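You operate a simulated robot arm through the tools that you are given. There is no shell and no other tool. Be economical: measure what you need, move in short steps, check, and stop when the job is done.

Carry out the task below with a simulated robot arm. There is one attempt and no reset: what you move stays moved.

TASK
Sand the rough patch off the beech board in the jig.
Fine: put the board and the sanding pad back.
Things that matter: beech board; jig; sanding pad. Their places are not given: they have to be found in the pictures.

The check looks at the end state, three seconds after you hand in, the way a careful person would. Anything else that was tipped, shoved, dropped, spilled or broken makes it a failure.

THE ROBOT
A 7-joint arm with a two-finger parallel gripper, fixed in place. Base frame: the origin is at the foot of the arm, x ahead of it, y to its left, z up; the work surface is at about z = 0.9. Units: m, rad, N and s.
With the tool pointing down near the work surface it reaches from about 0.3 to 0.68 m from the base axis. Its first joint turns from -1.152 to 1.152 rad. Payload 1.57 kg.
The tool frame sits at the grasp point between the pads (the TCP): z along the fingers, y along the line on which they close. The tips reach 0.03 m beyond it. Largest opening 0.11 m; finger width 0.024, thickness 0.012; the body of the gripper, 0.048 by 0.112 m, starts 0.078 m behind the TCP.
Orientation is that of the tool frame in the base frame, as a unit quaternion [w, x, y, z]. With the fingers straight down and closing along the base's y, the tool's x points along the base's -x, its y along +y and its z along -z.

THE INTERFACE
- The arm moves only by the tool arm_command. Its argument "plan" is a list of rows, each an object of numbers (a shift or turn left out is 0, a gripper value left out holds the last): "x", "y", "z": the shift along the tool's x, y, z in units of 500 mm (1.0 is 500 mm); "wx", "wy", "wz": the turn, a rotation vector about the tool's x, y, z in units of 180 degrees (1.0 is 180 degrees); "claw": the opening, from 0 (shut) to 1 (fully open). In form: [{"x": .., "y": .., "z": .., "wx": .., "wy": .., "wz": .., "claw": ..}, ...]. A call has 1 to 20 rows; each row is the pose to reach, as a shift and turn from the pose commanded when the call began, along the tool's axes at that moment. A call with a number of a shift or a turn outside -1 to 1 is refused whole. A row lasts 0.2 s, in which the tool goes at most 0.05 m and 0.15 rad; a call with a longer step from one row to the next is refused whole, and so is a gripper value outside its range. A pose out of reach is approached as far as the arm can. The call stops where the force on the tool passes 40 N (or 10 N more than at its start, if that is more) or the arm is blocked; 0.2 s more then pass. Each finger travels about 0.108 m/s and halts on what it meets, pressing with about 43 N; the grip force reading is that of the motor and also rises with nothing between the fingers. The clock runs only during rows and for 0.2 s after the last one: add rows that repeat a pose to give the fingers time. The reply holds the time, the measured pose of the TCP, the force on the tool along the base axes, the opening and the grip force, in the units named above and with some noise.
- Cameras (640 x 400 px; columns grow to the right, rows downward): "scene" is fixed at [0.1564, -0.394, 1.3859]; the picture's right is [0.82, -0.57, 0.00], its down [-0.42, -0.61, -0.67] and it looks along [0.39, 0.55, -0.74] (base axes); focal length 364 px, centre (320, 200). "wrist" rides on the gripper at [-0.036, 0, -0.08] in the tool frame; the picture's right is [0.00, -1.00, 0.00], its down [0.97, 0.00, -0.24] and it looks along [0.24, 0.00, 0.97] (tool axes); focal length 218 px, centre (320, 200).
- camera(camera): a new picture of that camera. No time passes.
- probe_pixels(camera, pixels): there is no depth. For up to 12 entries [column, row, z] of the newest picture of that camera ("zoom" is the newest enlarged one), the place [x, y] in the base frame at which the ray of that pixel passes the height z, good to about 0.003 m. No time passes.
- zoom(camera, box): a new picture of the part [left, top, right, bottom] of that camera's present view, enlarged. No time passes.
- job_done(): hands the job in; it is judged then, once.

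Work in short steps. Measure before you move; look again where a grasp or a placing could have gone wrong, and mend it. You have 80 turns and 54 pictures in all, those below and enlarged ones among them. Open the gripper and draw the arm clear of the work before you hand the job in, unless the task says otherwise; then end with one line.

The tools are called after "Request:" as name(argument=value, ...) on one line, values as JSON. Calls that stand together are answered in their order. arm_command: Moves the arm, as the interface text tells. Its arguments: {"type":"object","properties":{"plan":{"type":"array","items":{"type":"object","properties":{"x":{"type":"number"},"y":{"type":"number"},"z":{"type":"number"},"wx":{"type":"number"},"wy":{"type":"number"},"wz":{"type":"number"},"claw":{"type":"number"}}}}},"required":["plan"]} The other tools are called the same way: camera (camera) takes a picture; probe_pixels (camera, pixels) gives the place at which the rays of pixels pass given heights; zoom (camera, box) takes an enlarged picture of a part of a camera's view; job_done () hands the job in.

At the start:

```text
t: 0.0
tool_pos: [0.3687, -0.2646, 1.1617]
orientation: [0.001, 0.0, 1.0, 0.0]
wrist_force: [0.3, 0.7, 0.3]
gripper_width: 0.1098
grip_force: 0.1
```

scene: 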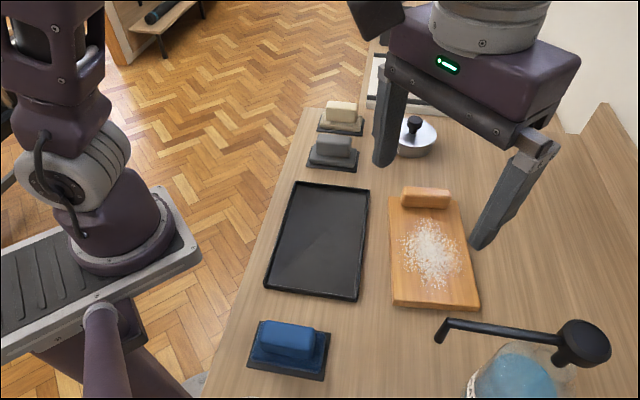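
wrist: 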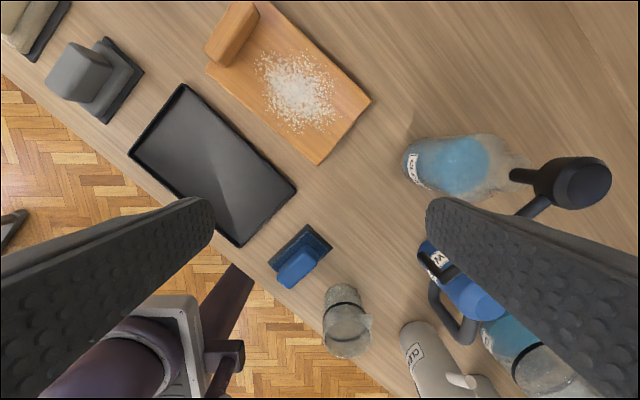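

I see a black tray (about 320,240), a board with a block and a rough patch (430,250), and blue, grey and cream pads. I'll enlarge the regions to identify them.

Request:
zoom(camera="scene", box=[240, 160, 500, 390])

Request:
zoom(camera="scene", box=[290, 40, 470, 180])

Request:
zoom(camera="wrist", box=[240, 120, 640, 400])

```text
1.74 times, centred on (370, 275) of scene
```

zoom: 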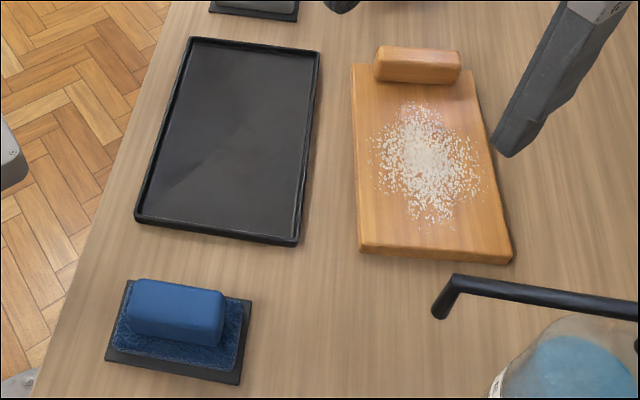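

```text
2.86 times, centred on (380, 110) of scene
```

zoom: 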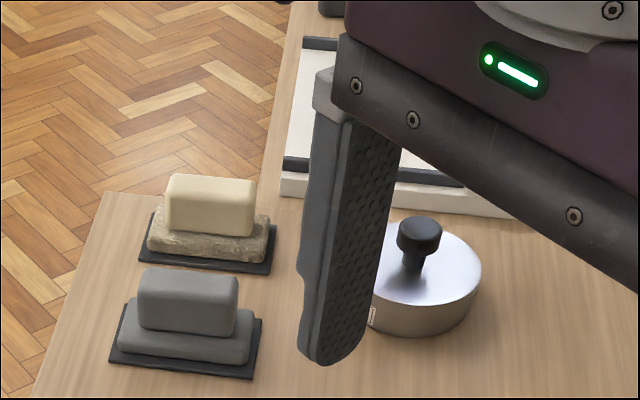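

```text
1.43 times, centred on (440, 260) of wrist
```

zoom: 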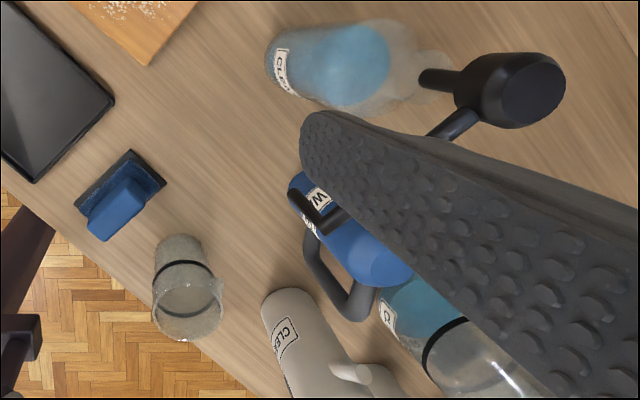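

The grey pad (333,150) looks the likeliest sanding pad, and the white and black thing at (400,90) may be the jig. I'll probe some places first.

Request:
probe_pixels(camera="scene", pixels=[[295, 182, 0.9], [369, 188, 0.9], [358, 300, 0.9], [265, 288, 0.9], [388, 197, 0.92], [466, 205, 0.92], [480, 308, 0.92], [392, 303, 0.92], [333, 150, 0.92], [290, 345, 0.92], [342, 115, 0.92], [385, 85, 0.9]])

Request:
probe_pixels(camera="wrist", pixels=[[182, 84, 0.9], [296, 188, 0.9], [238, 246, 0.9], [130, 155, 0.9], [370, 100, 0.92], [318, 163, 0.92], [207, 70, 0.92], [265, 3, 0.92], [460, 165, 0.9], [345, 350, 0.9], [0, 80, 0.9], [390, 400, 0.9]])

```text
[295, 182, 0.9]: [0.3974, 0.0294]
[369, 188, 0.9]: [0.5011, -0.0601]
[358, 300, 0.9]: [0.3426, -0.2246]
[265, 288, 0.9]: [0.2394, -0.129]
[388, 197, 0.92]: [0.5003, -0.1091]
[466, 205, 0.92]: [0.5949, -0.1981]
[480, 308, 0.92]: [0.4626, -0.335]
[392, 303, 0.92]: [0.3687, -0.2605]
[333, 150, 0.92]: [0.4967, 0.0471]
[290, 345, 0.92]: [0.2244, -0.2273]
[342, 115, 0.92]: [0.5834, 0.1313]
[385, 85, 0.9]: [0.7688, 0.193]
```

```text
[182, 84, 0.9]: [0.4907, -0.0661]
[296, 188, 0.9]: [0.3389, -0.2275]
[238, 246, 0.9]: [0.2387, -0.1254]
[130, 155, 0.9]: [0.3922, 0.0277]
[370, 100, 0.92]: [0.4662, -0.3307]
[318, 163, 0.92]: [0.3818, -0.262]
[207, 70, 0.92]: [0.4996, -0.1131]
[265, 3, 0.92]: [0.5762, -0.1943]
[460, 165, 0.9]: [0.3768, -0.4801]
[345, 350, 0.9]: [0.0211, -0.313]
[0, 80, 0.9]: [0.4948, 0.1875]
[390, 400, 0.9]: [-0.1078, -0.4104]
```

Board corners and tray corners agree between the cameras. I move the arm to about (0.50, 0.08), staying high, to uncover the far end and look down on the pads.

Request:
arm_command(plan=[{"x": -0.03, "y": 0.08}, {"x": -0.06, "y": 0.16}, {"x": -0.09, "y": 0.24}, {"x": -0.12, "y": 0.32}, {"x": -0.15, "y": 0.4}, {"x": -0.18, "y": 0.48}, {"x": -0.21, "y": 0.56}, {"x": -0.24, "y": 0.64}, {"x": -0.26, "y": 0.69}])

Request:
camera(camera="scene")

Request:
camera(camera="wrist")

```text
t: 2.0
tool_pos: [0.4973, 0.0801, 1.1642]
orientation: [0.0, -0.001, 1.0, 0.001]
wrist_force: [0.3, -0.7, -0.1]
gripper_width: 0.1102
grip_force: 0.0
```

```text
48 pictures are left
```

scene: 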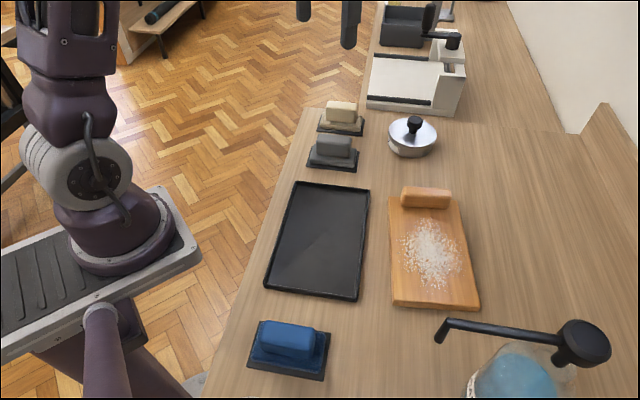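

```text
47 pictures are left
```

wrist: 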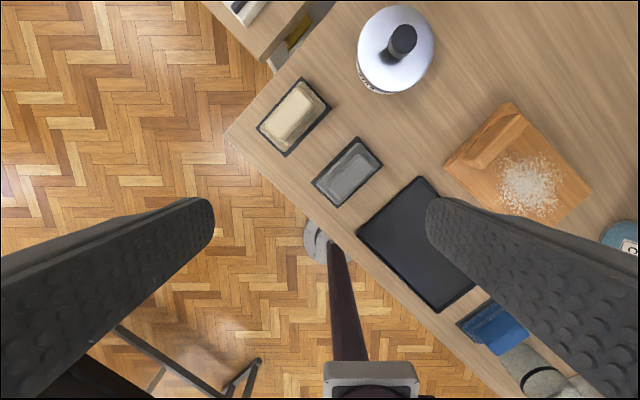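

The white object is on another surface, so the black tray is the likely jig. I'll zoom in on the pads and the board for texture.

Request:
zoom(camera="scene", box=[300, 90, 380, 180])

Request:
zoom(camera="wrist", box=[250, 60, 610, 300])

Request:
zoom(camera="scene", box=[375, 170, 495, 320])

Request:
zoom(camera="scene", box=[240, 300, 350, 390])

```text
4.44 times, centred on (340, 135) of scene
```

zoom: 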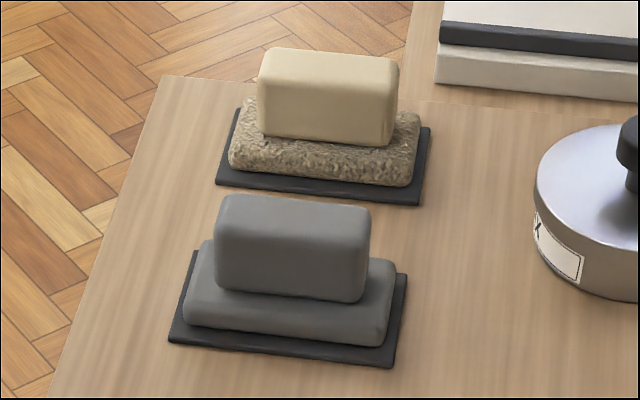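

```text
1.67 times, centred on (430, 180) of wrist
```

zoom: 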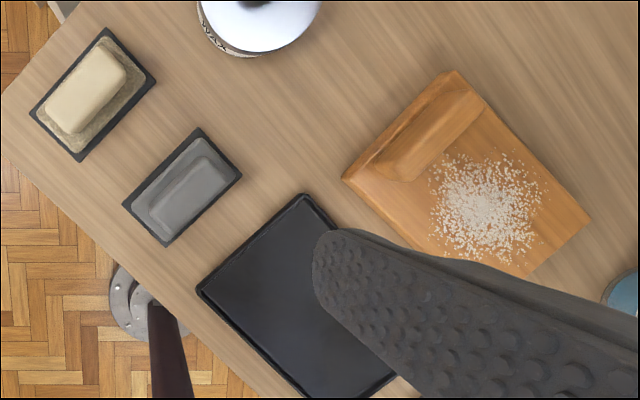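

```text
2.67 times, centred on (435, 245) of scene
```

zoom: 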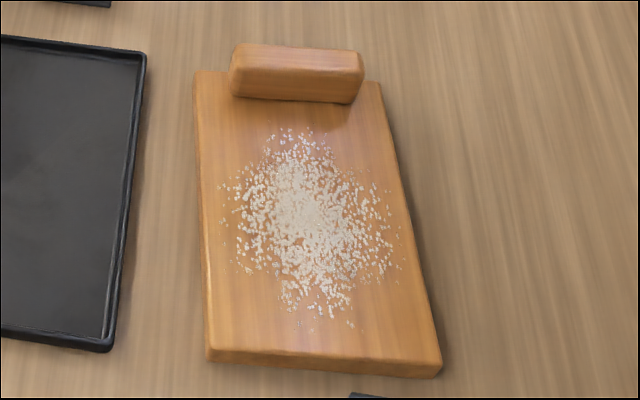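

```text
4.44 times, centred on (295, 345) of scene
```

zoom: 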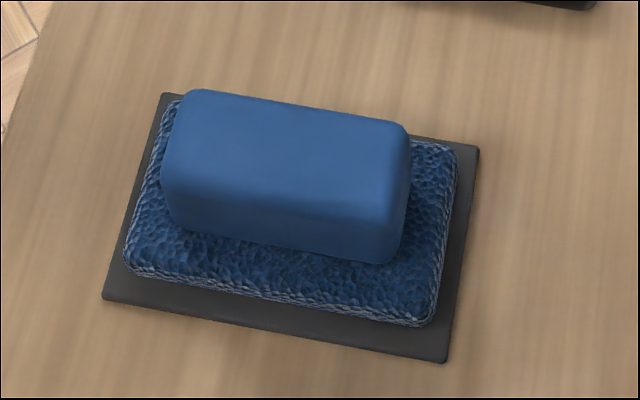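

The textures differ: cream is grainy, grey smooth, blue cellular. I need a closer look at the cream and grey pads, so I enlarge the wrist view.

Request:
zoom(camera="wrist", box=[250, 70, 390, 210])

Request:
probe_pixels(camera="wrist", pixels=[[300, 78, 0.9], [331, 107, 0.9], [287, 156, 0.9], [257, 128, 0.9], [357, 138, 0.9], [382, 165, 0.9], [338, 207, 0.9], [312, 182, 0.9]])

```text
2.86 times, centred on (320, 140) of wrist
```

zoom: 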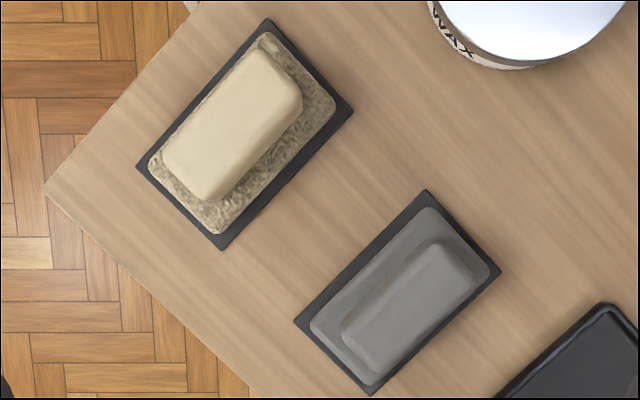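

```text
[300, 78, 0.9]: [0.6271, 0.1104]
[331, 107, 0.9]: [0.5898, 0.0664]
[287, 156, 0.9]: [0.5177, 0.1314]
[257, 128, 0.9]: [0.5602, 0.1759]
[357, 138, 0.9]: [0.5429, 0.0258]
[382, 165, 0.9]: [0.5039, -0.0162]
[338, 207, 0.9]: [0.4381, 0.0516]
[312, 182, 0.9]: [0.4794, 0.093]
```

The tin reads "WAX", so the cream fleece probably belongs with the wax and the grey pad is probably the sanding pad. I'll turn the tool 45° and go above the grey pad (centre about 0.491, 0.039) for a closer look.

Request:
arm_command(plan=[{"wz": 0.042, "x": 0.002, "y": -0.014, "z": 0.035}, {"wz": 0.084, "x": 0.004, "y": -0.028, "z": 0.07}, {"wz": 0.126, "x": 0.006, "y": -0.042, "z": 0.105}, {"wz": 0.168, "x": 0.008, "y": -0.056, "z": 0.14}, {"wz": 0.21, "x": 0.01, "y": -0.07, "z": 0.175}, {"wz": 0.25, "x": 0.012, "y": -0.082, "z": 0.208}])

Request:
camera(camera="wrist")

Request:
zoom(camera="wrist", box=[220, 100, 420, 300])

```text
t: 3.4
tool_pos: [0.494, 0.04, 1.0577]
orientation: [0.001, 0.384, 0.924, 0.0]
wrist_force: [-1.0, -0.5, 0.4]
gripper_width: 0.11
grip_force: 0.1
```

```text
41 pictures are left
```

wrist: 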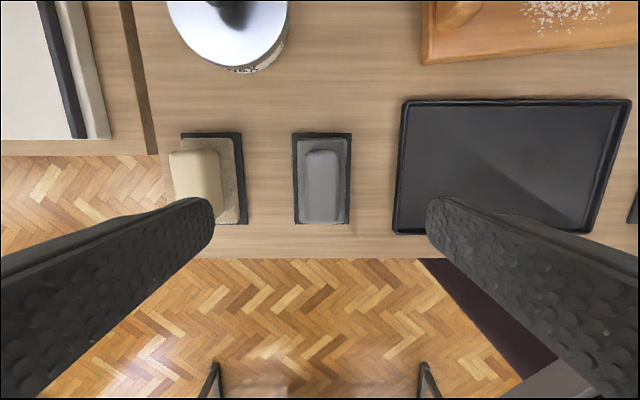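

```text
2.00 times, centred on (320, 200) of wrist
```

zoom: 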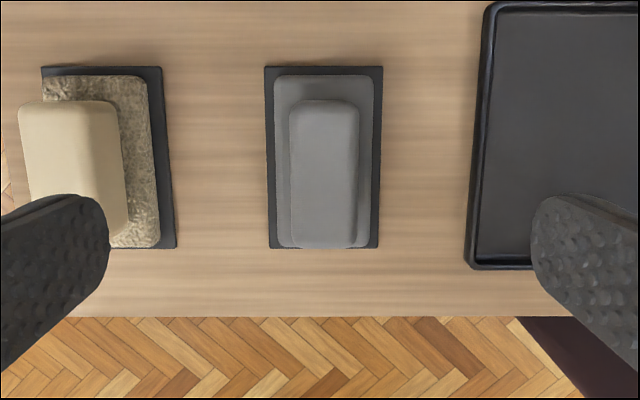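

The grey pad shows no detail at this scale, so I'll enlarge the pads very tightly to compare surface textures.

Request:
zoom(camera="wrist", box=[175, 130, 250, 180])

Request:
zoom(camera="wrist", box=[285, 130, 360, 180])

```text
8.00 times, centred on (212, 155) of wrist
```

zoom: 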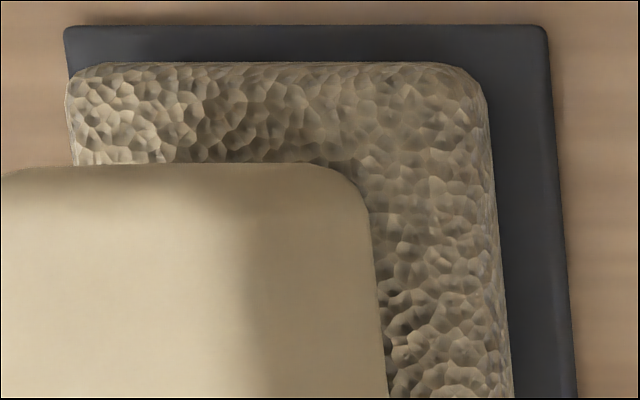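

```text
8.00 times, centred on (322, 155) of wrist
```

zoom: 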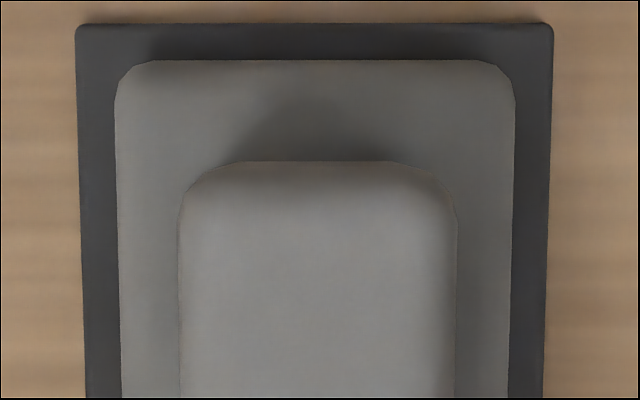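

The grey pad is uniform and firm, while the other two have the same spongy texture for washing and waxing, so I take grey as the sanding pad. I'll probe the handles and the tray in this wrist view.

Request:
camera(camera="wrist")

Request:
probe_pixels(camera="wrist", pixels=[[322, 150, 0.95], [322, 220, 0.95], [305, 185, 0.95], [340, 185, 0.95], [297, 138, 0.92], [346, 138, 0.92], [322, 223, 0.9], [322, 133, 0.9], [405, 100, 0.91], [630, 100, 0.91], [590, 233, 0.91], [394, 233, 0.91]])

Request:
probe_pixels(camera="scene", pixels=[[316, 135, 0.95], [351, 137, 0.95], [334, 136, 0.95], [404, 197, 0.95], [450, 198, 0.95], [402, 187, 0.95], [448, 190, 0.95]])

```text
37 pictures are left
```

wrist: 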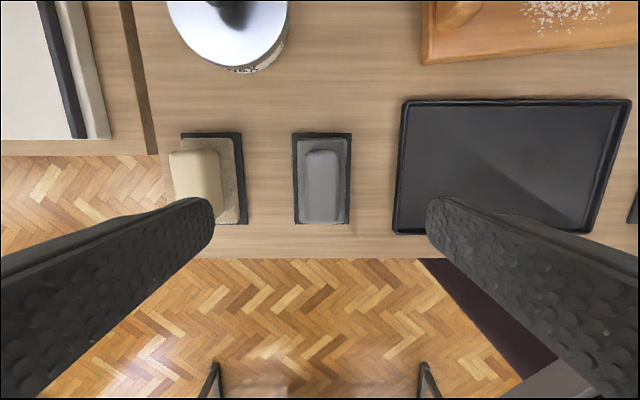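

```text
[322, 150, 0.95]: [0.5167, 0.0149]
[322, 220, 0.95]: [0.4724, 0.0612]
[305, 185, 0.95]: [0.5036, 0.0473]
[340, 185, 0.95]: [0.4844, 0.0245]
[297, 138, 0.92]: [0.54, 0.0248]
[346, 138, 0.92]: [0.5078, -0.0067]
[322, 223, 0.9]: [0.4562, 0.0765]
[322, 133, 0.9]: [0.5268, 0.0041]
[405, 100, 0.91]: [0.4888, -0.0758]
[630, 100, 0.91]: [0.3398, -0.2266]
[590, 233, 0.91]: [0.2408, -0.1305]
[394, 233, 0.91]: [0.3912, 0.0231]
```

```text
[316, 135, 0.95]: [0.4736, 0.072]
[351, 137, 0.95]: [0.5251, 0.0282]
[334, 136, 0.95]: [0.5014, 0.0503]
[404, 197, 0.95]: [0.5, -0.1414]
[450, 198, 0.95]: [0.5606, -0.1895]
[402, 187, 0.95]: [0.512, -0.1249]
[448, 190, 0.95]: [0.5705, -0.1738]
```

Handle of the grey pad is at about (0.494, 0.038), its top near z=0.95. Now I go over the board's block (about 0.53, -0.155), still high, to measure it from above.

Request:
arm_command(plan=[{"x": -0.065, "y": -0.045}, {"x": -0.13, "y": -0.09}, {"x": -0.195, "y": -0.135}, {"x": -0.26, "y": -0.18}, {"x": -0.327, "y": -0.225}])

Request:
camera(camera="wrist")

```text
t: 4.6
tool_pos: [0.5289, -0.1582, 1.0572]
orientation: [0.0, 0.382, 0.924, -0.001]
wrist_force: [-0.6, -1.0, 0.0]
gripper_width: 0.11
grip_force: 0.0
```

```text
36 pictures are left
```

wrist: 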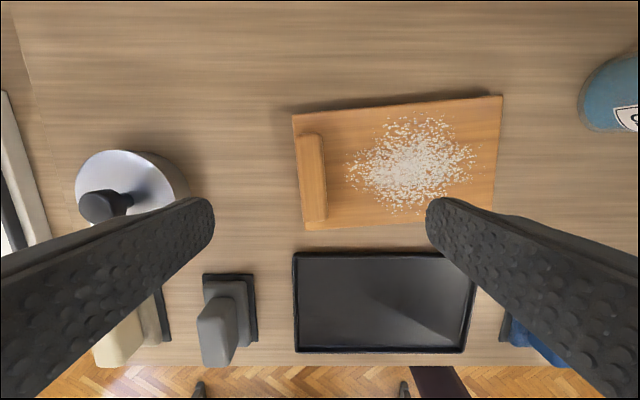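

The board is turned a few degrees from the tool here. I probe the corners of the board and block plus the tray's corners.

Request:
zoom(camera="wrist", box=[270, 80, 430, 240])

Request:
probe_pixels(camera="wrist", pixels=[[293, 113, 0.92], [502, 95, 0.92], [491, 213, 0.92], [306, 230, 0.92], [295, 136, 0.95], [321, 135, 0.95], [327, 219, 0.95], [304, 221, 0.95], [293, 254, 0.91], [476, 252, 0.91], [465, 352, 0.91], [296, 352, 0.91]])

```text
2.50 times, centred on (350, 160) of wrist
```

zoom: 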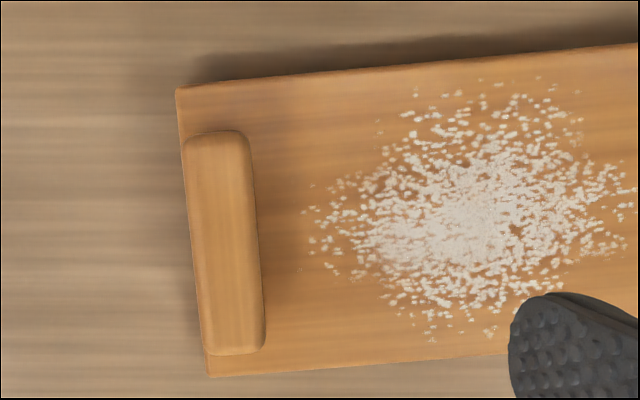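

```text
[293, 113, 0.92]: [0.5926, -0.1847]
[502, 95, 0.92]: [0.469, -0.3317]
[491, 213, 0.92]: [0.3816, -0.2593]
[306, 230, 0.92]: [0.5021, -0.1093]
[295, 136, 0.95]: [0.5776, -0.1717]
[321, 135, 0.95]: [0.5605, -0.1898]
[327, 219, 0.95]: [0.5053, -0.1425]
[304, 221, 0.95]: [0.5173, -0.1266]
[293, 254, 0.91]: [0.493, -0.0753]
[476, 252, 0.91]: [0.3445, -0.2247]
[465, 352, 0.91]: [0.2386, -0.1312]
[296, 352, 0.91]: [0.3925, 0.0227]
```

Board: centre (0.486, -0.221), yaw about 50°, 0.192 × 0.118; block centre (0.540, -0.158), 0.025 wide, top about 0.95. The tray yaw is about 45° and its inside just fits the board, so it is the jig. I align to 50°, half-open the claw and lower to z≈0.957.

Request:
arm_command(plan=[{"x": -0.0153, "y": 0.0167, "wz": -0.0285, "claw": 0.55}, {"x": -0.0153, "y": 0.0167, "wz": -0.0285, "z": 0.06}, {"x": -0.0153, "y": 0.0167, "wz": -0.0285, "z": 0.12}, {"x": -0.0153, "y": 0.0167, "wz": -0.0285, "z": 0.17}, {"x": -0.0153, "y": 0.0167, "wz": -0.0285, "z": 0.2}])

Request:
camera(camera="wrist")

Request:
zoom(camera="scene", box=[360, 110, 500, 260])

```text
t: 5.8
tool_pos: [0.54, -0.1564, 0.956]
orientation: [0.0, 0.342, 0.94, 0.001]
wrist_force: [0.2, -1.4, 0.5]
gripper_width: 0.0606
grip_force: 0.0
```

```text
34 pictures are left
```

wrist: 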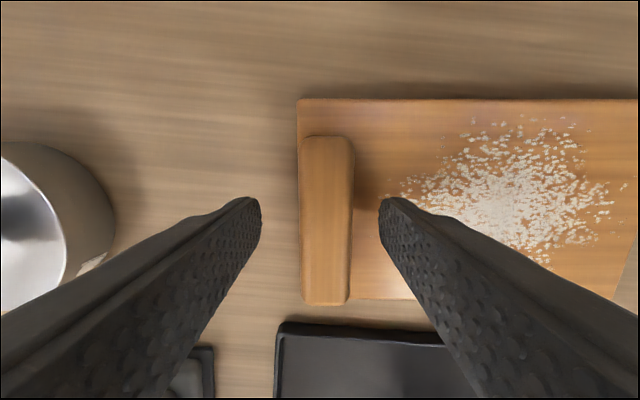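

```text
2.67 times, centred on (430, 185) of scene
```

zoom: 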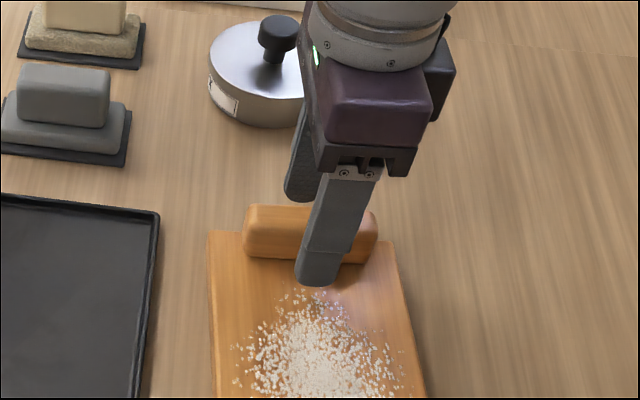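

The block is between the fingers, parallel, and about 3 mm off-centre. I correct that, lower 2 mm and close, giving the fingers time.

Request:
arm_command(plan=[{"y": -0.006, "z": 0.004, "claw": 0.55}, {"y": -0.006, "z": 0.004, "claw": 0.15}, {"y": -0.006, "z": 0.004, "claw": 0.15}, {"y": -0.006, "z": 0.004, "claw": 0.15}, {"y": -0.006, "z": 0.004, "claw": 0.15}])

```text
t: 7.0
tool_pos: [0.5392, -0.1579, 0.9563]
orientation: [-0.001, 0.341, 0.94, 0.0]
wrist_force: [0.1, -0.1, -0.5]
gripper_width: 0.0234
grip_force: 35.9
```

Gripped the block (opening 0.0234, 36 N). I lift 6 cm and check.

Request:
arm_command(plan=[{"claw": 0.05}, {"z": -0.03}, {"z": -0.06}, {"z": -0.09}, {"z": -0.12}, {"z": -0.12}])

Request:
camera(camera="scene")

Request:
camera(camera="wrist")

```text
t: 8.4
tool_pos: [0.5379, -0.1586, 1.0161]
orientation: [0.0, 0.341, 0.94, 0.0]
wrist_force: [0.2, 0.6, -3.4]
gripper_width: 0.0234
grip_force: 35.5
```

```text
32 pictures are left
```

scene: 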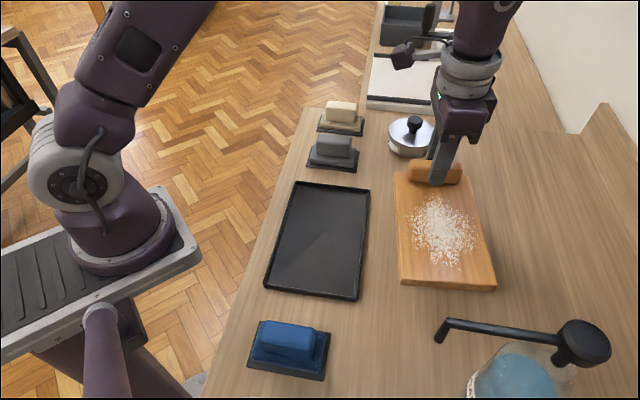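

```text
31 pictures are left
```

wrist: 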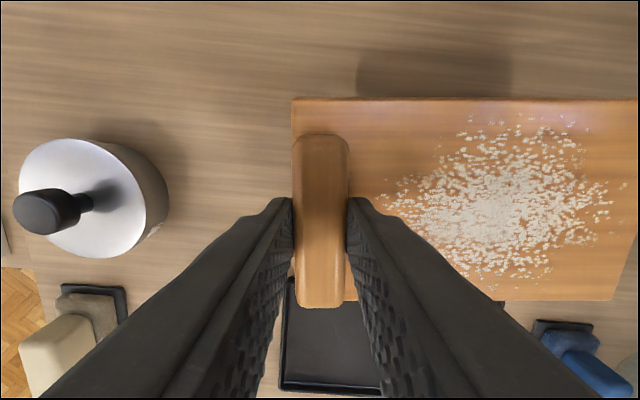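

Board is level and held. The jig centre is (0.3665, -0.1015) with yaw 45°, so the TCP target is (0.425, -0.043). I move sideways at this height and turn 5°.

Request:
arm_command(plan=[{"x": 0.06, "y": 0.006, "wz": 0.006}, {"x": 0.12, "y": 0.012, "wz": 0.012}, {"x": 0.18, "y": 0.018, "wz": 0.018}, {"x": 0.24, "y": 0.024, "wz": 0.024}, {"x": 0.29, "y": 0.028, "wz": 0.0283}, {"x": 0.3216, "y": 0.0308, "wz": 0.0283}, {"x": 0.3216, "y": 0.0308, "wz": 0.0283, "z": 0.03}])

Request:
camera(camera="scene")

Request:
camera(camera="wrist")

```text
t: 10.0
tool_pos: [0.4236, -0.0412, 1.0021]
orientation: [0.0, 0.383, 0.924, 0.0]
wrist_force: [0.2, 0.5, -2.0]
gripper_width: 0.0236
grip_force: 35.7
```

```text
30 pictures are left
```

scene: 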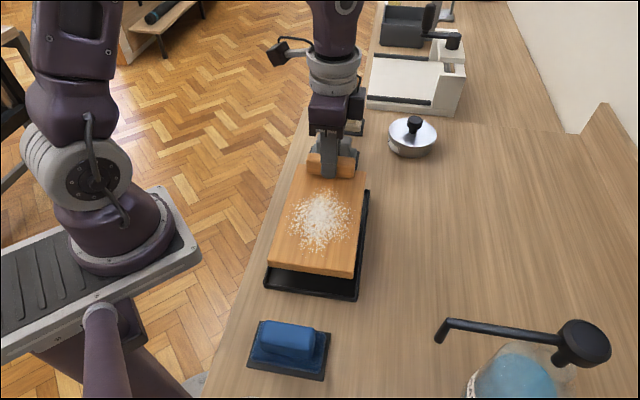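

```text
29 pictures are left
```

wrist: 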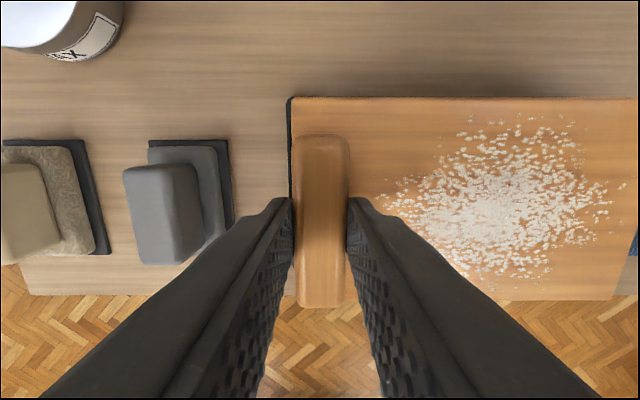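

Board hangs over the jig. I probe the board's top corners at z≈0.966 to check against the tray.

Request:
zoom(camera="scene", box=[250, 150, 390, 310])

Request:
probe_pixels(camera="scene", pixels=[[269, 262, 0.966], [353, 272, 0.966], [366, 176, 0.966], [298, 164, 0.966]])

Request:
probe_pixels(camera="wrist", pixels=[[292, 98, 0.966], [636, 98, 0.966], [297, 300, 0.966], [615, 299, 0.966], [288, 98, 0.91], [288, 195, 0.91]])

```text
2.50 times, centred on (320, 230) of scene
```

zoom: 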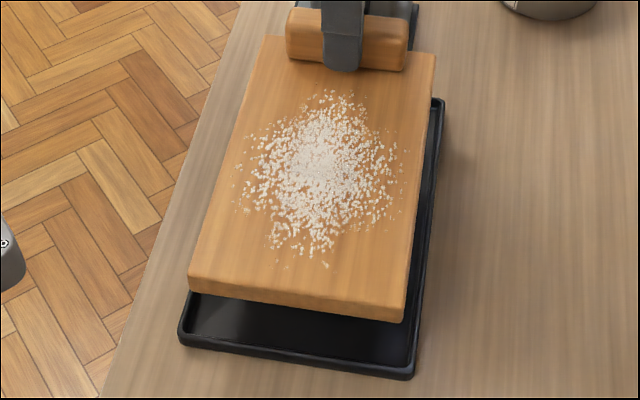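

```text
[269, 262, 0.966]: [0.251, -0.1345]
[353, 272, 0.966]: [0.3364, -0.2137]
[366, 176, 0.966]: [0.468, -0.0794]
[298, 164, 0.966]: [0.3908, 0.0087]
```

```text
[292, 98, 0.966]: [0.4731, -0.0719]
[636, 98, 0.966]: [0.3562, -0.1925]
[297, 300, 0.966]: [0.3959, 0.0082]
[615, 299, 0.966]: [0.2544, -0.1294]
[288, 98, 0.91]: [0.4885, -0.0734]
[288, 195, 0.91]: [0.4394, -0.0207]
```

Centres agree within a few mm. I lower until the board is just above the rim (TCP 0.972) and check.

Request:
arm_command(plan=[{"z": 0.02}, {"z": 0.04}, {"z": 0.06}, {"z": 0.06}])

Request:
zoom(camera="scene", box=[250, 150, 390, 310])

Request:
camera(camera="wrist")

```text
t: 11.0
tool_pos: [0.4237, -0.0411, 0.9715]
orientation: [0.0, 0.382, 0.924, 0.0]
wrist_force: [-0.1, 0.6, -3.3]
gripper_width: 0.0236
grip_force: 35.8
```

```text
2.50 times, centred on (320, 230) of scene
```

zoom: 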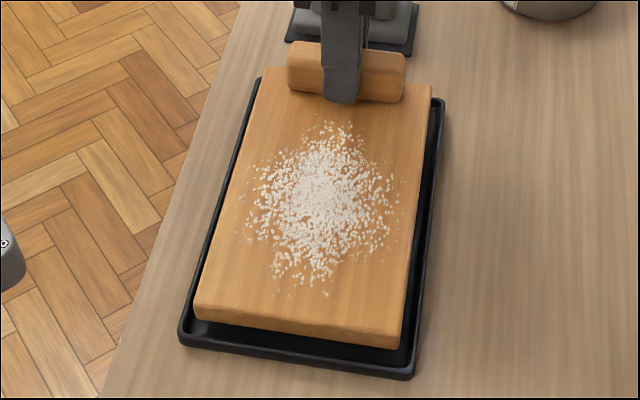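

```text
26 pictures are left
```

wrist: 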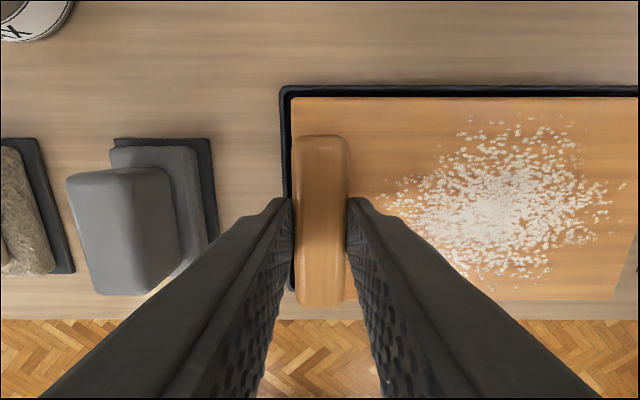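

The board sits just above the rim. I check the side gap numerically before the last drop.

Request:
probe_pixels(camera="wrist", pixels=[[300, 98, 0.936], [600, 98, 0.936], [300, 97, 0.91], [600, 97, 0.91], [300, 87, 0.91], [600, 86, 0.91], [292, 150, 0.936], [291, 150, 0.91], [281, 150, 0.91]])

Request:
probe_pixels(camera="zoom", pixels=[[196, 310, 0.936], [400, 334, 0.936], [432, 84, 0.936], [263, 67, 0.936], [187, 335, 0.91], [410, 370, 0.91], [440, 100, 0.91], [258, 82, 0.91]])

```text
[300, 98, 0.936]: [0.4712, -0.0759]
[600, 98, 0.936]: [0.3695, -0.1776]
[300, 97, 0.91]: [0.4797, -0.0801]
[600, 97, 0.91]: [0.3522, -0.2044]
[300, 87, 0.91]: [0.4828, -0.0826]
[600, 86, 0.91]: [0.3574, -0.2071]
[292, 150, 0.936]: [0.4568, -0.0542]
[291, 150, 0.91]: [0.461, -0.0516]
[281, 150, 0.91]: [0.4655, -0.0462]
```

```text
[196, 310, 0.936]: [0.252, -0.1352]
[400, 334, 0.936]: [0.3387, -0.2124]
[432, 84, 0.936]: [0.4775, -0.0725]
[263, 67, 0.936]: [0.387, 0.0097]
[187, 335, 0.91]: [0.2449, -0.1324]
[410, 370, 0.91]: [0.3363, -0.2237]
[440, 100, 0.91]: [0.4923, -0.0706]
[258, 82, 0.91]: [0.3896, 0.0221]
```

Gaps are several mm on every side. I lower onto the tray floor slowly.

Request:
arm_command(plan=[{"z": 0.01}, {"z": 0.018}, {"z": 0.024}, {"z": 0.028}, {"z": 0.028}])

```text
t: 12.2
tool_pos: [0.4257, -0.0421, 0.9579]
orientation: [0.002, 0.382, 0.924, 0.0]
wrist_force: [-2.4, 5.5, 32.3]
gripper_width: 0.0235
grip_force: 35.7
```

Contact at 0.958: the board is seated. I ease up 1 mm, open to 0.55 and then rise 8 cm.

Request:
arm_command(plan=[{"z": -0.002}, {"z": -0.002, "claw": 0.5}, {"z": -0.002, "claw": 0.5}, {"z": -0.002, "claw": 0.5}, {"z": -0.05}, {"z": -0.1}, {"z": -0.15}, {"z": -0.2}])

Request:
zoom(camera="scene", box=[250, 150, 390, 310])

Request:
camera(camera="wrist")

```text
t: 14.0
tool_pos: [0.4236, -0.0423, 1.0574]
orientation: [0.0, 0.382, 0.924, 0.0]
wrist_force: [-0.6, 0.7, 0.8]
gripper_width: 0.055
grip_force: 0.0
```

```text
2.50 times, centred on (320, 230) of scene
```

zoom: 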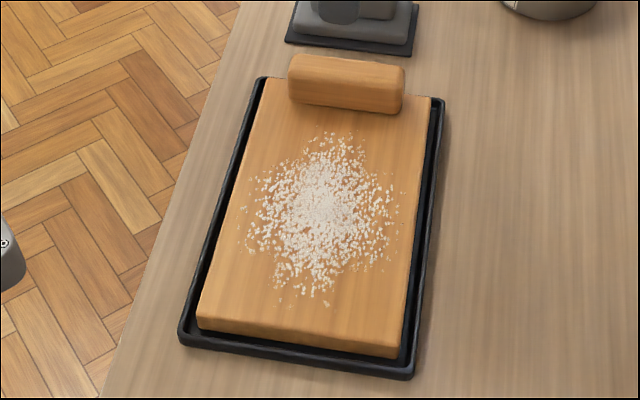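

```text
24 pictures are left
```

wrist: 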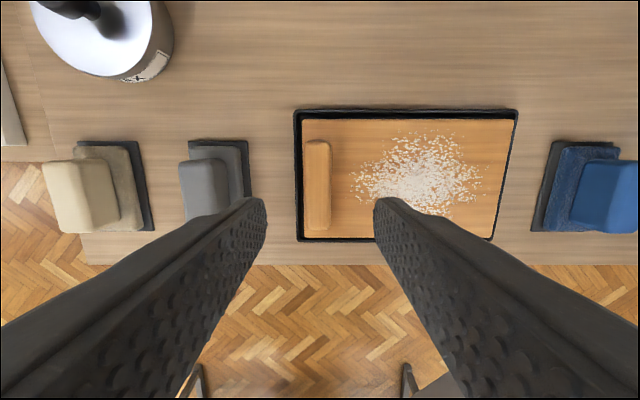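

The board lies inside the rim. I probe the patch extents, then go above the grey pad handle at (0.4945, 0.038), lowering to 0.975.

Request:
probe_pixels(camera="wrist", pixels=[[350, 178, 0.923], [482, 185, 0.923], [415, 132, 0.923], [420, 220, 0.923], [415, 178, 0.923], [306, 120, 0.923], [514, 119, 0.923], [490, 236, 0.923], [308, 238, 0.923], [331, 185, 0.952]])

Request:
arm_command(plan=[{"x": 0.003, "y": 0.07}, {"x": 0.008, "y": 0.14}, {"x": 0.0133, "y": 0.2138}, {"x": 0.0133, "y": 0.2138, "z": 0.06}, {"x": 0.0133, "y": 0.2138, "z": 0.12}, {"x": 0.0133, "y": 0.2138, "z": 0.165}])

Request:
camera(camera="wrist")

Request:
zoom(camera="scene", box=[290, 80, 400, 190])

```text
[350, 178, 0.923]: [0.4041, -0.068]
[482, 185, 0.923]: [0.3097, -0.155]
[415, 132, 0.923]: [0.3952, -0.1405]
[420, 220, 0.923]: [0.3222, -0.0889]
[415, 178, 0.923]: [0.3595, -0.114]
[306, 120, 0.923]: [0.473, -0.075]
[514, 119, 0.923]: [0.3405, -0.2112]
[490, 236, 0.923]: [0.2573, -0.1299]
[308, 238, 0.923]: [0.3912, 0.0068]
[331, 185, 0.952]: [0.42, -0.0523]
```

```text
t: 15.4
tool_pos: [0.4944, 0.0376, 0.9734]
orientation: [0.0, 0.383, 0.924, -0.001]
wrist_force: [0.0, -0.2, 0.3]
gripper_width: 0.0551
grip_force: 0.1
```

```text
23 pictures are left
```

wrist: 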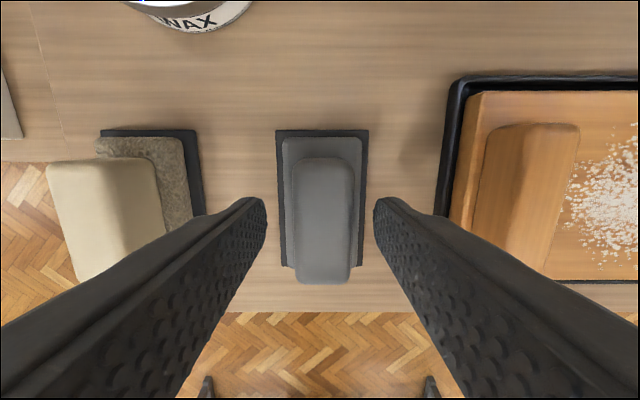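

```text
3.64 times, centred on (345, 135) of scene
```

zoom: 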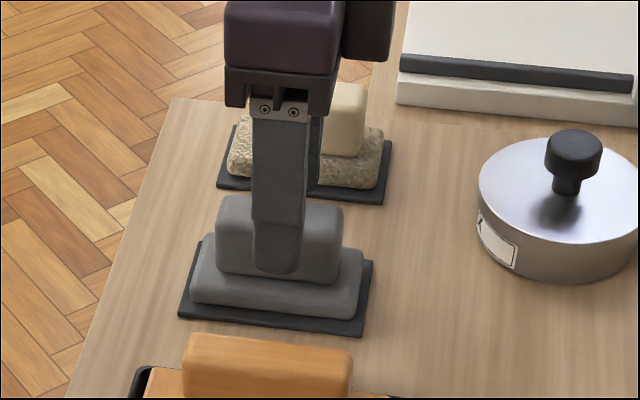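

Handle is centred between the fingers. I lower to about 0.957 and close.

Request:
arm_command(plan=[{"z": 0.018}, {"z": 0.033}, {"z": 0.033, "claw": 0.1}, {"z": 0.033, "claw": 0.1}, {"z": 0.033, "claw": 0.1}, {"z": 0.033, "claw": 0.1}])

```text
t: 16.8
tool_pos: [0.4957, 0.0365, 0.9592]
orientation: [0.0, 0.382, 0.924, 0.0]
wrist_force: [0.0, 1.0, -0.9]
gripper_width: 0.0287
grip_force: 39.5
```

Gripped (0.0287). I lift 7 cm and look, including at the underside.

Request:
arm_command(plan=[{"z": -0.03}, {"z": -0.07}, {"z": -0.11}, {"z": -0.14}, {"z": -0.14}])

Request:
zoom(camera="scene", box=[290, 60, 420, 190])

```text
t: 18.0
tool_pos: [0.4958, 0.0367, 1.0283]
orientation: [0.0, 0.382, 0.924, 0.0]
wrist_force: [-0.2, -0.1, -0.2]
gripper_width: 0.0288
grip_force: 39.0
```

```text
3.08 times, centred on (355, 125) of scene
```

zoom: 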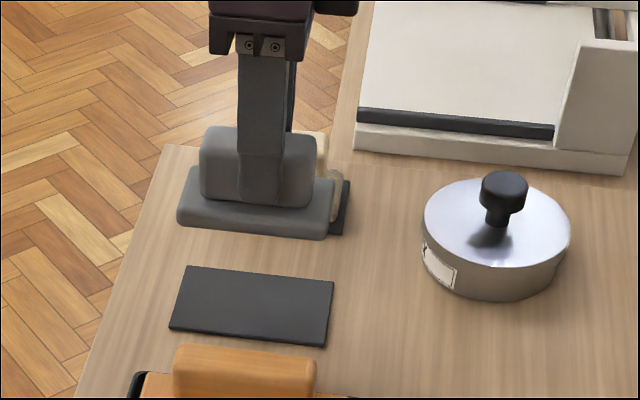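

The pad is clear of its rest plate. I carry it over the patch centre (0.3595, -0.114) and lower to just above the board (contact expected near TCP 0.975).

Request:
arm_command(plan=[{"x": -0.003, "y": -0.07}, {"x": -0.007, "y": -0.15}, {"x": -0.011, "y": -0.23}, {"x": -0.015, "y": -0.31}, {"x": -0.0204, "y": -0.38}, {"x": -0.0204, "y": -0.4059}, {"x": -0.0204, "y": -0.4059, "z": 0.05}, {"x": -0.0204, "y": -0.4059, "z": 0.08}, {"x": -0.0204, "y": -0.4059, "z": 0.08}])

Request:
zoom(camera="scene", box=[240, 140, 400, 310])

```text
t: 20.0
tool_pos: [0.359, -0.1127, 0.9864]
orientation: [0.0, 0.382, 0.924, -0.001]
wrist_force: [0.6, 0.7, -0.7]
gripper_width: 0.0288
grip_force: 39.0
```

```text
2.35 times, centred on (320, 225) of scene
```

zoom: 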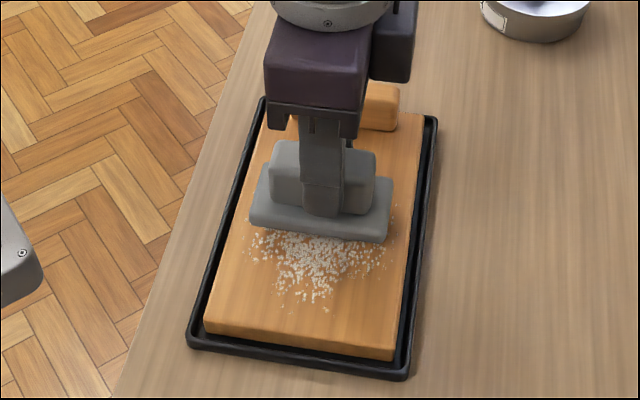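

Pad hovers over the patch, about 12 mm above. I lower in small steps to contact.

Request:
arm_command(plan=[{"z": 0.008}, {"z": 0.014}, {"z": 0.018}, {"z": 0.02}, {"z": 0.022}])

```text
t: 21.2
tool_pos: [0.3582, -0.1118, 0.9762]
orientation: [0.0, 0.383, 0.924, 0.0]
wrist_force: [0.5, 0.0, -0.3]
gripper_width: 0.029
grip_force: 38.5
```

Not touching yet at 0.976. I go on in 1 mm steps.

Request:
arm_command(plan=[{"z": 0.002}, {"z": 0.004}, {"z": 0.004}, {"z": 0.006}, {"z": 0.006}])

```text
t: 22.3
tool_pos: [0.3591, -0.1125, 0.9756]
orientation: [0.0, 0.383, 0.924, 0.0]
wrist_force: [-3.4, 2.1, 17.5]
gripper_width: 0.0289
grip_force: 38.8
stopped in row 5: the force on the tool passed its limit (the readings are from after the stop); the commanded pose is now the measured one
```

Contact at TCP ≈0.9755 with about 17 N. I begin sanding strokes along the board's length, clear of the block (+0.045 to −0.055 m).

Request:
arm_command(plan=[{"y": 0.03}, {"y": 0.06}, {"y": 0.09}, {"y": 0.05}, {"y": 0.01}, {"y": -0.03}, {"y": -0.07}, {"y": -0.11}, {"y": -0.07}, {"y": -0.03}, {"y": 0.01}, {"y": 0.05}, {"y": 0.09}, {"y": 0.05}, {"y": 0.01}, {"y": -0.03}, {"y": -0.07}, {"y": -0.11}, {"y": -0.07}, {"y": 0.0}])

Request:
zoom(camera="scene", box=[240, 140, 400, 310])

```text
t: 23.5
tool_pos: [0.3681, -0.1066, 0.9756]
orientation: [0.002, 0.382, 0.924, 0.001]
wrist_force: [0.1, 2.9, 11.9]
gripper_width: 0.029
grip_force: 38.7
stopped in row 6: the force on the tool passed its limit (the readings are from after the stop); the commanded pose is now the measured one
```

```text
2.35 times, centred on (320, 225) of scene
```

zoom: 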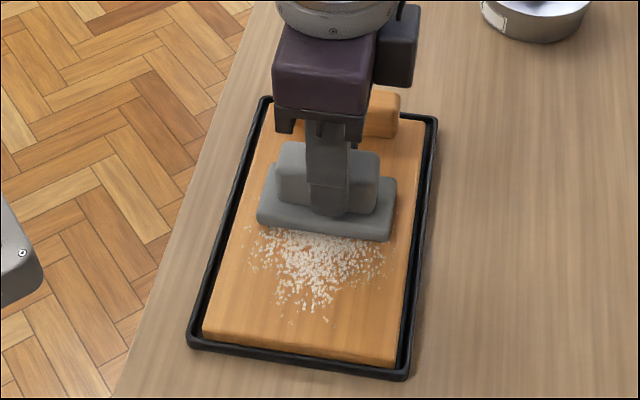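

Force tripped on the return stroke. I ease off half a millimetre and go slower, toward the near end.

Request:
arm_command(plan=[{"z": -0.001}, {"y": -0.02, "z": -0.001}, {"y": -0.04, "z": -0.001}, {"y": -0.06, "z": -0.001}, {"y": -0.08, "z": -0.001}, {"y": -0.1, "z": -0.001}, {"y": -0.12, "z": -0.001}, {"y": -0.1, "z": -0.001}, {"y": -0.08, "z": -0.001}, {"y": -0.06, "z": -0.001}, {"y": -0.04, "z": -0.001}, {"y": -0.02, "z": -0.001}, {"y": 0, "z": -0.001}, {"y": 0.02, "z": -0.001}, {"y": 0.04, "z": -0.001}, {"y": 0.06, "z": -0.001}, {"y": 0.08, "z": -0.001}, {"y": 0.06, "z": -0.001}, {"y": 0.03, "z": -0.001}, {"y": 0.0, "z": -0.001}])

Request:
zoom(camera="scene", box=[240, 140, 400, 310])

```text
t: 27.7
tool_pos: [0.3661, -0.1073, 0.9766]
orientation: [0.004, 0.382, 0.924, 0.002]
wrist_force: [-0.2, 0.5, -1.3]
gripper_width: 0.0288
grip_force: 38.6
```

```text
2.35 times, centred on (320, 225) of scene
```

zoom: 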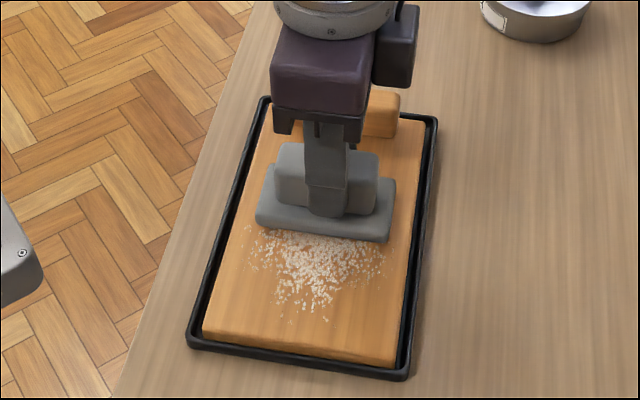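

No contact now (force ≈ −1). I lower 0.4 mm and make a slow stroke.

Request:
arm_command(plan=[{"z": 0.0008}, {"y": -0.015, "z": 0.0009}, {"y": -0.03, "z": 0.0009}, {"y": -0.045, "z": 0.0009}, {"y": -0.06, "z": 0.0009}, {"y": -0.075, "z": 0.0009}, {"y": -0.09, "z": 0.0009}, {"y": -0.105, "z": 0.0009}, {"y": -0.12, "z": 0.0009}])

Request:
zoom(camera="scene", box=[240, 140, 400, 310])

```text
t: 29.7
tool_pos: [0.3263, -0.1479, 0.9744]
orientation: [0.005, 0.381, 0.924, 0.003]
wrist_force: [12.5, 14.7, 23.8]
gripper_width: 0.0289
grip_force: 39.2
```

```text
2.35 times, centred on (320, 225) of scene
```

zoom: 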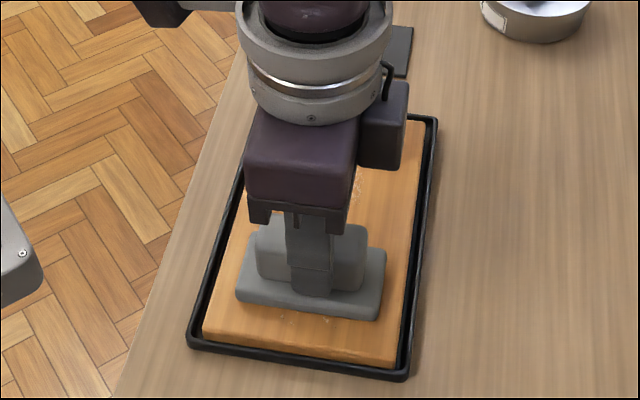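

The stroke works (24 N, patch mostly gone behind the pad). The tool has picked up about 0.5° tilt, so I lift 2 cm, undo it, move aside over the block end and view the patch.

Request:
arm_command(plan=[{"z": -0.01}, {"z": -0.04, "wx": 0.003, "wy": 0.0022}, {"z": -0.1, "wx": 0.003, "wy": 0.0022}, {"z": -0.1, "y": 0.08, "wx": 0.003, "wy": 0.0022}, {"z": -0.1, "y": 0.16, "wx": 0.003, "wy": 0.0022}, {"z": -0.1, "y": 0.24, "wx": 0.003, "wy": 0.0022}, {"z": -0.1, "y": 0.28, "wx": 0.003, "wy": 0.0022}, {"z": -0.1, "y": 0.28, "wx": 0.003, "wy": 0.0022}])

Request:
zoom(camera="scene", box=[240, 140, 400, 310])

```text
t: 31.5
tool_pos: [0.4239, -0.0497, 1.0256]
orientation: [-0.002, 0.382, 0.924, -0.001]
wrist_force: [0.3, -0.4, -1.2]
gripper_width: 0.0288
grip_force: 38.5
```

```text
2.35 times, centred on (320, 225) of scene
```

zoom: 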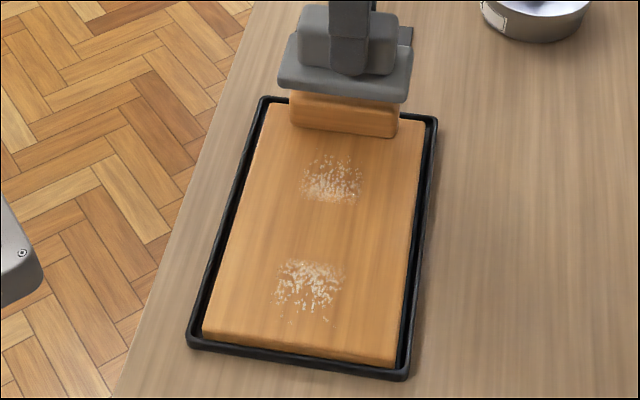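

The grey pad removes the patch; two bands remain, around zoom (332,180) and (310,290). I probe them.

Request:
probe_pixels(camera="zoom", pixels=[[300, 155, 0.922], [362, 155, 0.922], [300, 205, 0.922], [360, 203, 0.922], [272, 262, 0.922], [342, 265, 0.922], [275, 322, 0.922], [332, 324, 0.922], [292, 130, 0.922], [396, 138, 0.922]])

```text
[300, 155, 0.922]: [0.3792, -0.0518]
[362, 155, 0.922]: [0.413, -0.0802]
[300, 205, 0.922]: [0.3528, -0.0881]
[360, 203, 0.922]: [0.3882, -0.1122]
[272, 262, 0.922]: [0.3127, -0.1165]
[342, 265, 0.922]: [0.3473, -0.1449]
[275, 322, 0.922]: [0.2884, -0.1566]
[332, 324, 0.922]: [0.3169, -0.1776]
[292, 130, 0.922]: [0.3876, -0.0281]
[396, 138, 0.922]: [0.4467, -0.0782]
```

Far band spans u≈0.187–0.235 and near band 0.093–0.143 (along the board; the block's inner face is near 0.257). I place the pad over the far band (u≈0.205), fix the last tilt and lower to just above contact.

Request:
arm_command(plan=[{"y": -0.06, "wx": -0.0011, "wy": -0.0009}, {"y": -0.12, "wx": -0.0011, "wy": -0.0009}, {"y": -0.12, "z": 0.05, "wx": -0.0011, "wy": -0.0009}, {"y": -0.12, "z": 0.09, "wx": -0.0011, "wy": -0.0009}, {"y": -0.12, "z": 0.096, "wx": -0.0011, "wy": -0.0009}, {"y": -0.12, "z": 0.098, "wx": -0.0011, "wy": -0.0009}, {"y": -0.12, "z": 0.1, "wx": -0.0011, "wy": -0.0009}])

```text
t: 33.1
tool_pos: [0.3822, -0.0929, 0.9755]
orientation: [0.001, 0.382, 0.924, 0.0]
wrist_force: [-0.8, -0.4, -1.2]
gripper_width: 0.029
grip_force: 38.9
```

Still just clear at 0.9755. I press about 0.8 mm lower and make short slow strokes over the far band.

Request:
arm_command(plan=[{"z": 0.001}, {"z": 0.002}, {"z": 0.002, "y": 0.01}, {"z": 0.002, "y": 0.02}, {"z": 0.002, "y": 0.03}, {"z": 0.002, "y": 0.04}, {"z": 0.002, "y": 0.03}, {"z": 0.002, "y": 0.015}, {"z": 0.002, "y": 0.0}, {"z": 0.002, "y": -0.015}, {"z": 0.002, "y": -0.03}])

```text
t: 35.4
tool_pos: [0.3779, -0.0977, 0.9752]
orientation: [0.003, 0.382, 0.924, 0.001]
wrist_force: [0.3, 4.0, 8.5]
gripper_width: 0.0286
grip_force: 38.7
stopped in row 11: the force on the tool passed its limit (the readings are from after the stop); the commanded pose is now the measured one
```

Good strokes, with a stop at the end. I now drag slowly toward the near band, taking out the small tilt.

Request:
arm_command(plan=[{"y": -0.01, "wx": 0.0013}, {"y": -0.025, "wx": 0.0013}, {"y": -0.04, "wx": 0.0013}, {"y": -0.055, "wx": 0.0013}, {"y": -0.07, "wx": 0.0013}, {"y": -0.085, "wx": 0.0013}, {"y": -0.1, "wx": 0.0013}, {"y": -0.115, "wx": 0.0013}, {"y": -0.13, "wx": 0.0013}, {"y": -0.14, "wx": 0.0013}, {"y": -0.15, "wx": 0.0013}, {"y": -0.16, "wx": 0.0013}])

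```text
t: 37.6
tool_pos: [0.3292, -0.1457, 0.9757]
orientation: [0.003, 0.381, 0.924, 0.0]
wrist_force: [2.4, 6.6, 9.6]
gripper_width: 0.0288
grip_force: 37.9
stopped in row 11: the force on the tool passed its limit (the readings are from after the stop); the commanded pose is now the measured one
```

Reached u≈0.13. I continue slowly to u≈0.107 and back a bit.

Request:
arm_command(plan=[{"y": -0.01}, {"y": -0.02}, {"y": -0.03}, {"y": -0.04}, {"y": -0.046}, {"y": -0.036}, {"y": -0.026}, {"y": -0.016}, {"y": -0.006}, {"y": 0.004}])

```text
t: 39.8
tool_pos: [0.3303, -0.1452, 0.9761]
orientation: [0.001, 0.381, 0.924, 0.001]
wrist_force: [0.6, 0.0, -1.2]
gripper_width: 0.0287
grip_force: 39.3
```

Contact was lost by the end (≈0 N). I press 0.8 mm more and repeat.

Request:
arm_command(plan=[{"z": 0.001}, {"z": 0.0018}, {"y": -0.01, "z": 0.0018}, {"y": -0.02, "z": 0.0018}, {"y": -0.03, "z": 0.0018}, {"y": -0.04, "z": 0.0018}, {"y": -0.05, "z": 0.0018}, {"y": -0.04, "z": 0.0018}, {"y": -0.03, "z": 0.0018}, {"y": -0.02, "z": 0.0018}, {"y": -0.01, "z": 0.0018}])

```text
t: 40.9
tool_pos: [0.3245, -0.1537, 0.9739]
orientation: [0.005, 0.382, 0.924, -0.001]
wrist_force: [-0.3, 4.5, 15.1]
gripper_width: 0.0287
grip_force: 38.3
stopped in row 5: the force on the tool passed its limit (the readings are from after the stop); the commanded pose is now the measured one
```

Stopped at u≈0.121 with 15 N pressing. I continue from here at this pressure with small steps.

Request:
arm_command(plan=[{"y": -0.007}, {"y": -0.014}, {"y": -0.021}, {"y": -0.028}, {"y": -0.035}, {"y": -0.028}, {"y": -0.02}, {"y": -0.012}, {"y": -0.004}, {"y": 0.004}, {"y": 0.012}])

```text
t: 41.4
tool_pos: [0.3221, -0.1554, 0.9752]
orientation: [0.006, 0.381, 0.925, 0.002]
wrist_force: [1.2, 6.6, 13.8]
gripper_width: 0.0291
grip_force: 39.3
stopped in row 2: the force on the tool passed its limit (the readings are from after the stop); the commanded pose is now the measured one
```

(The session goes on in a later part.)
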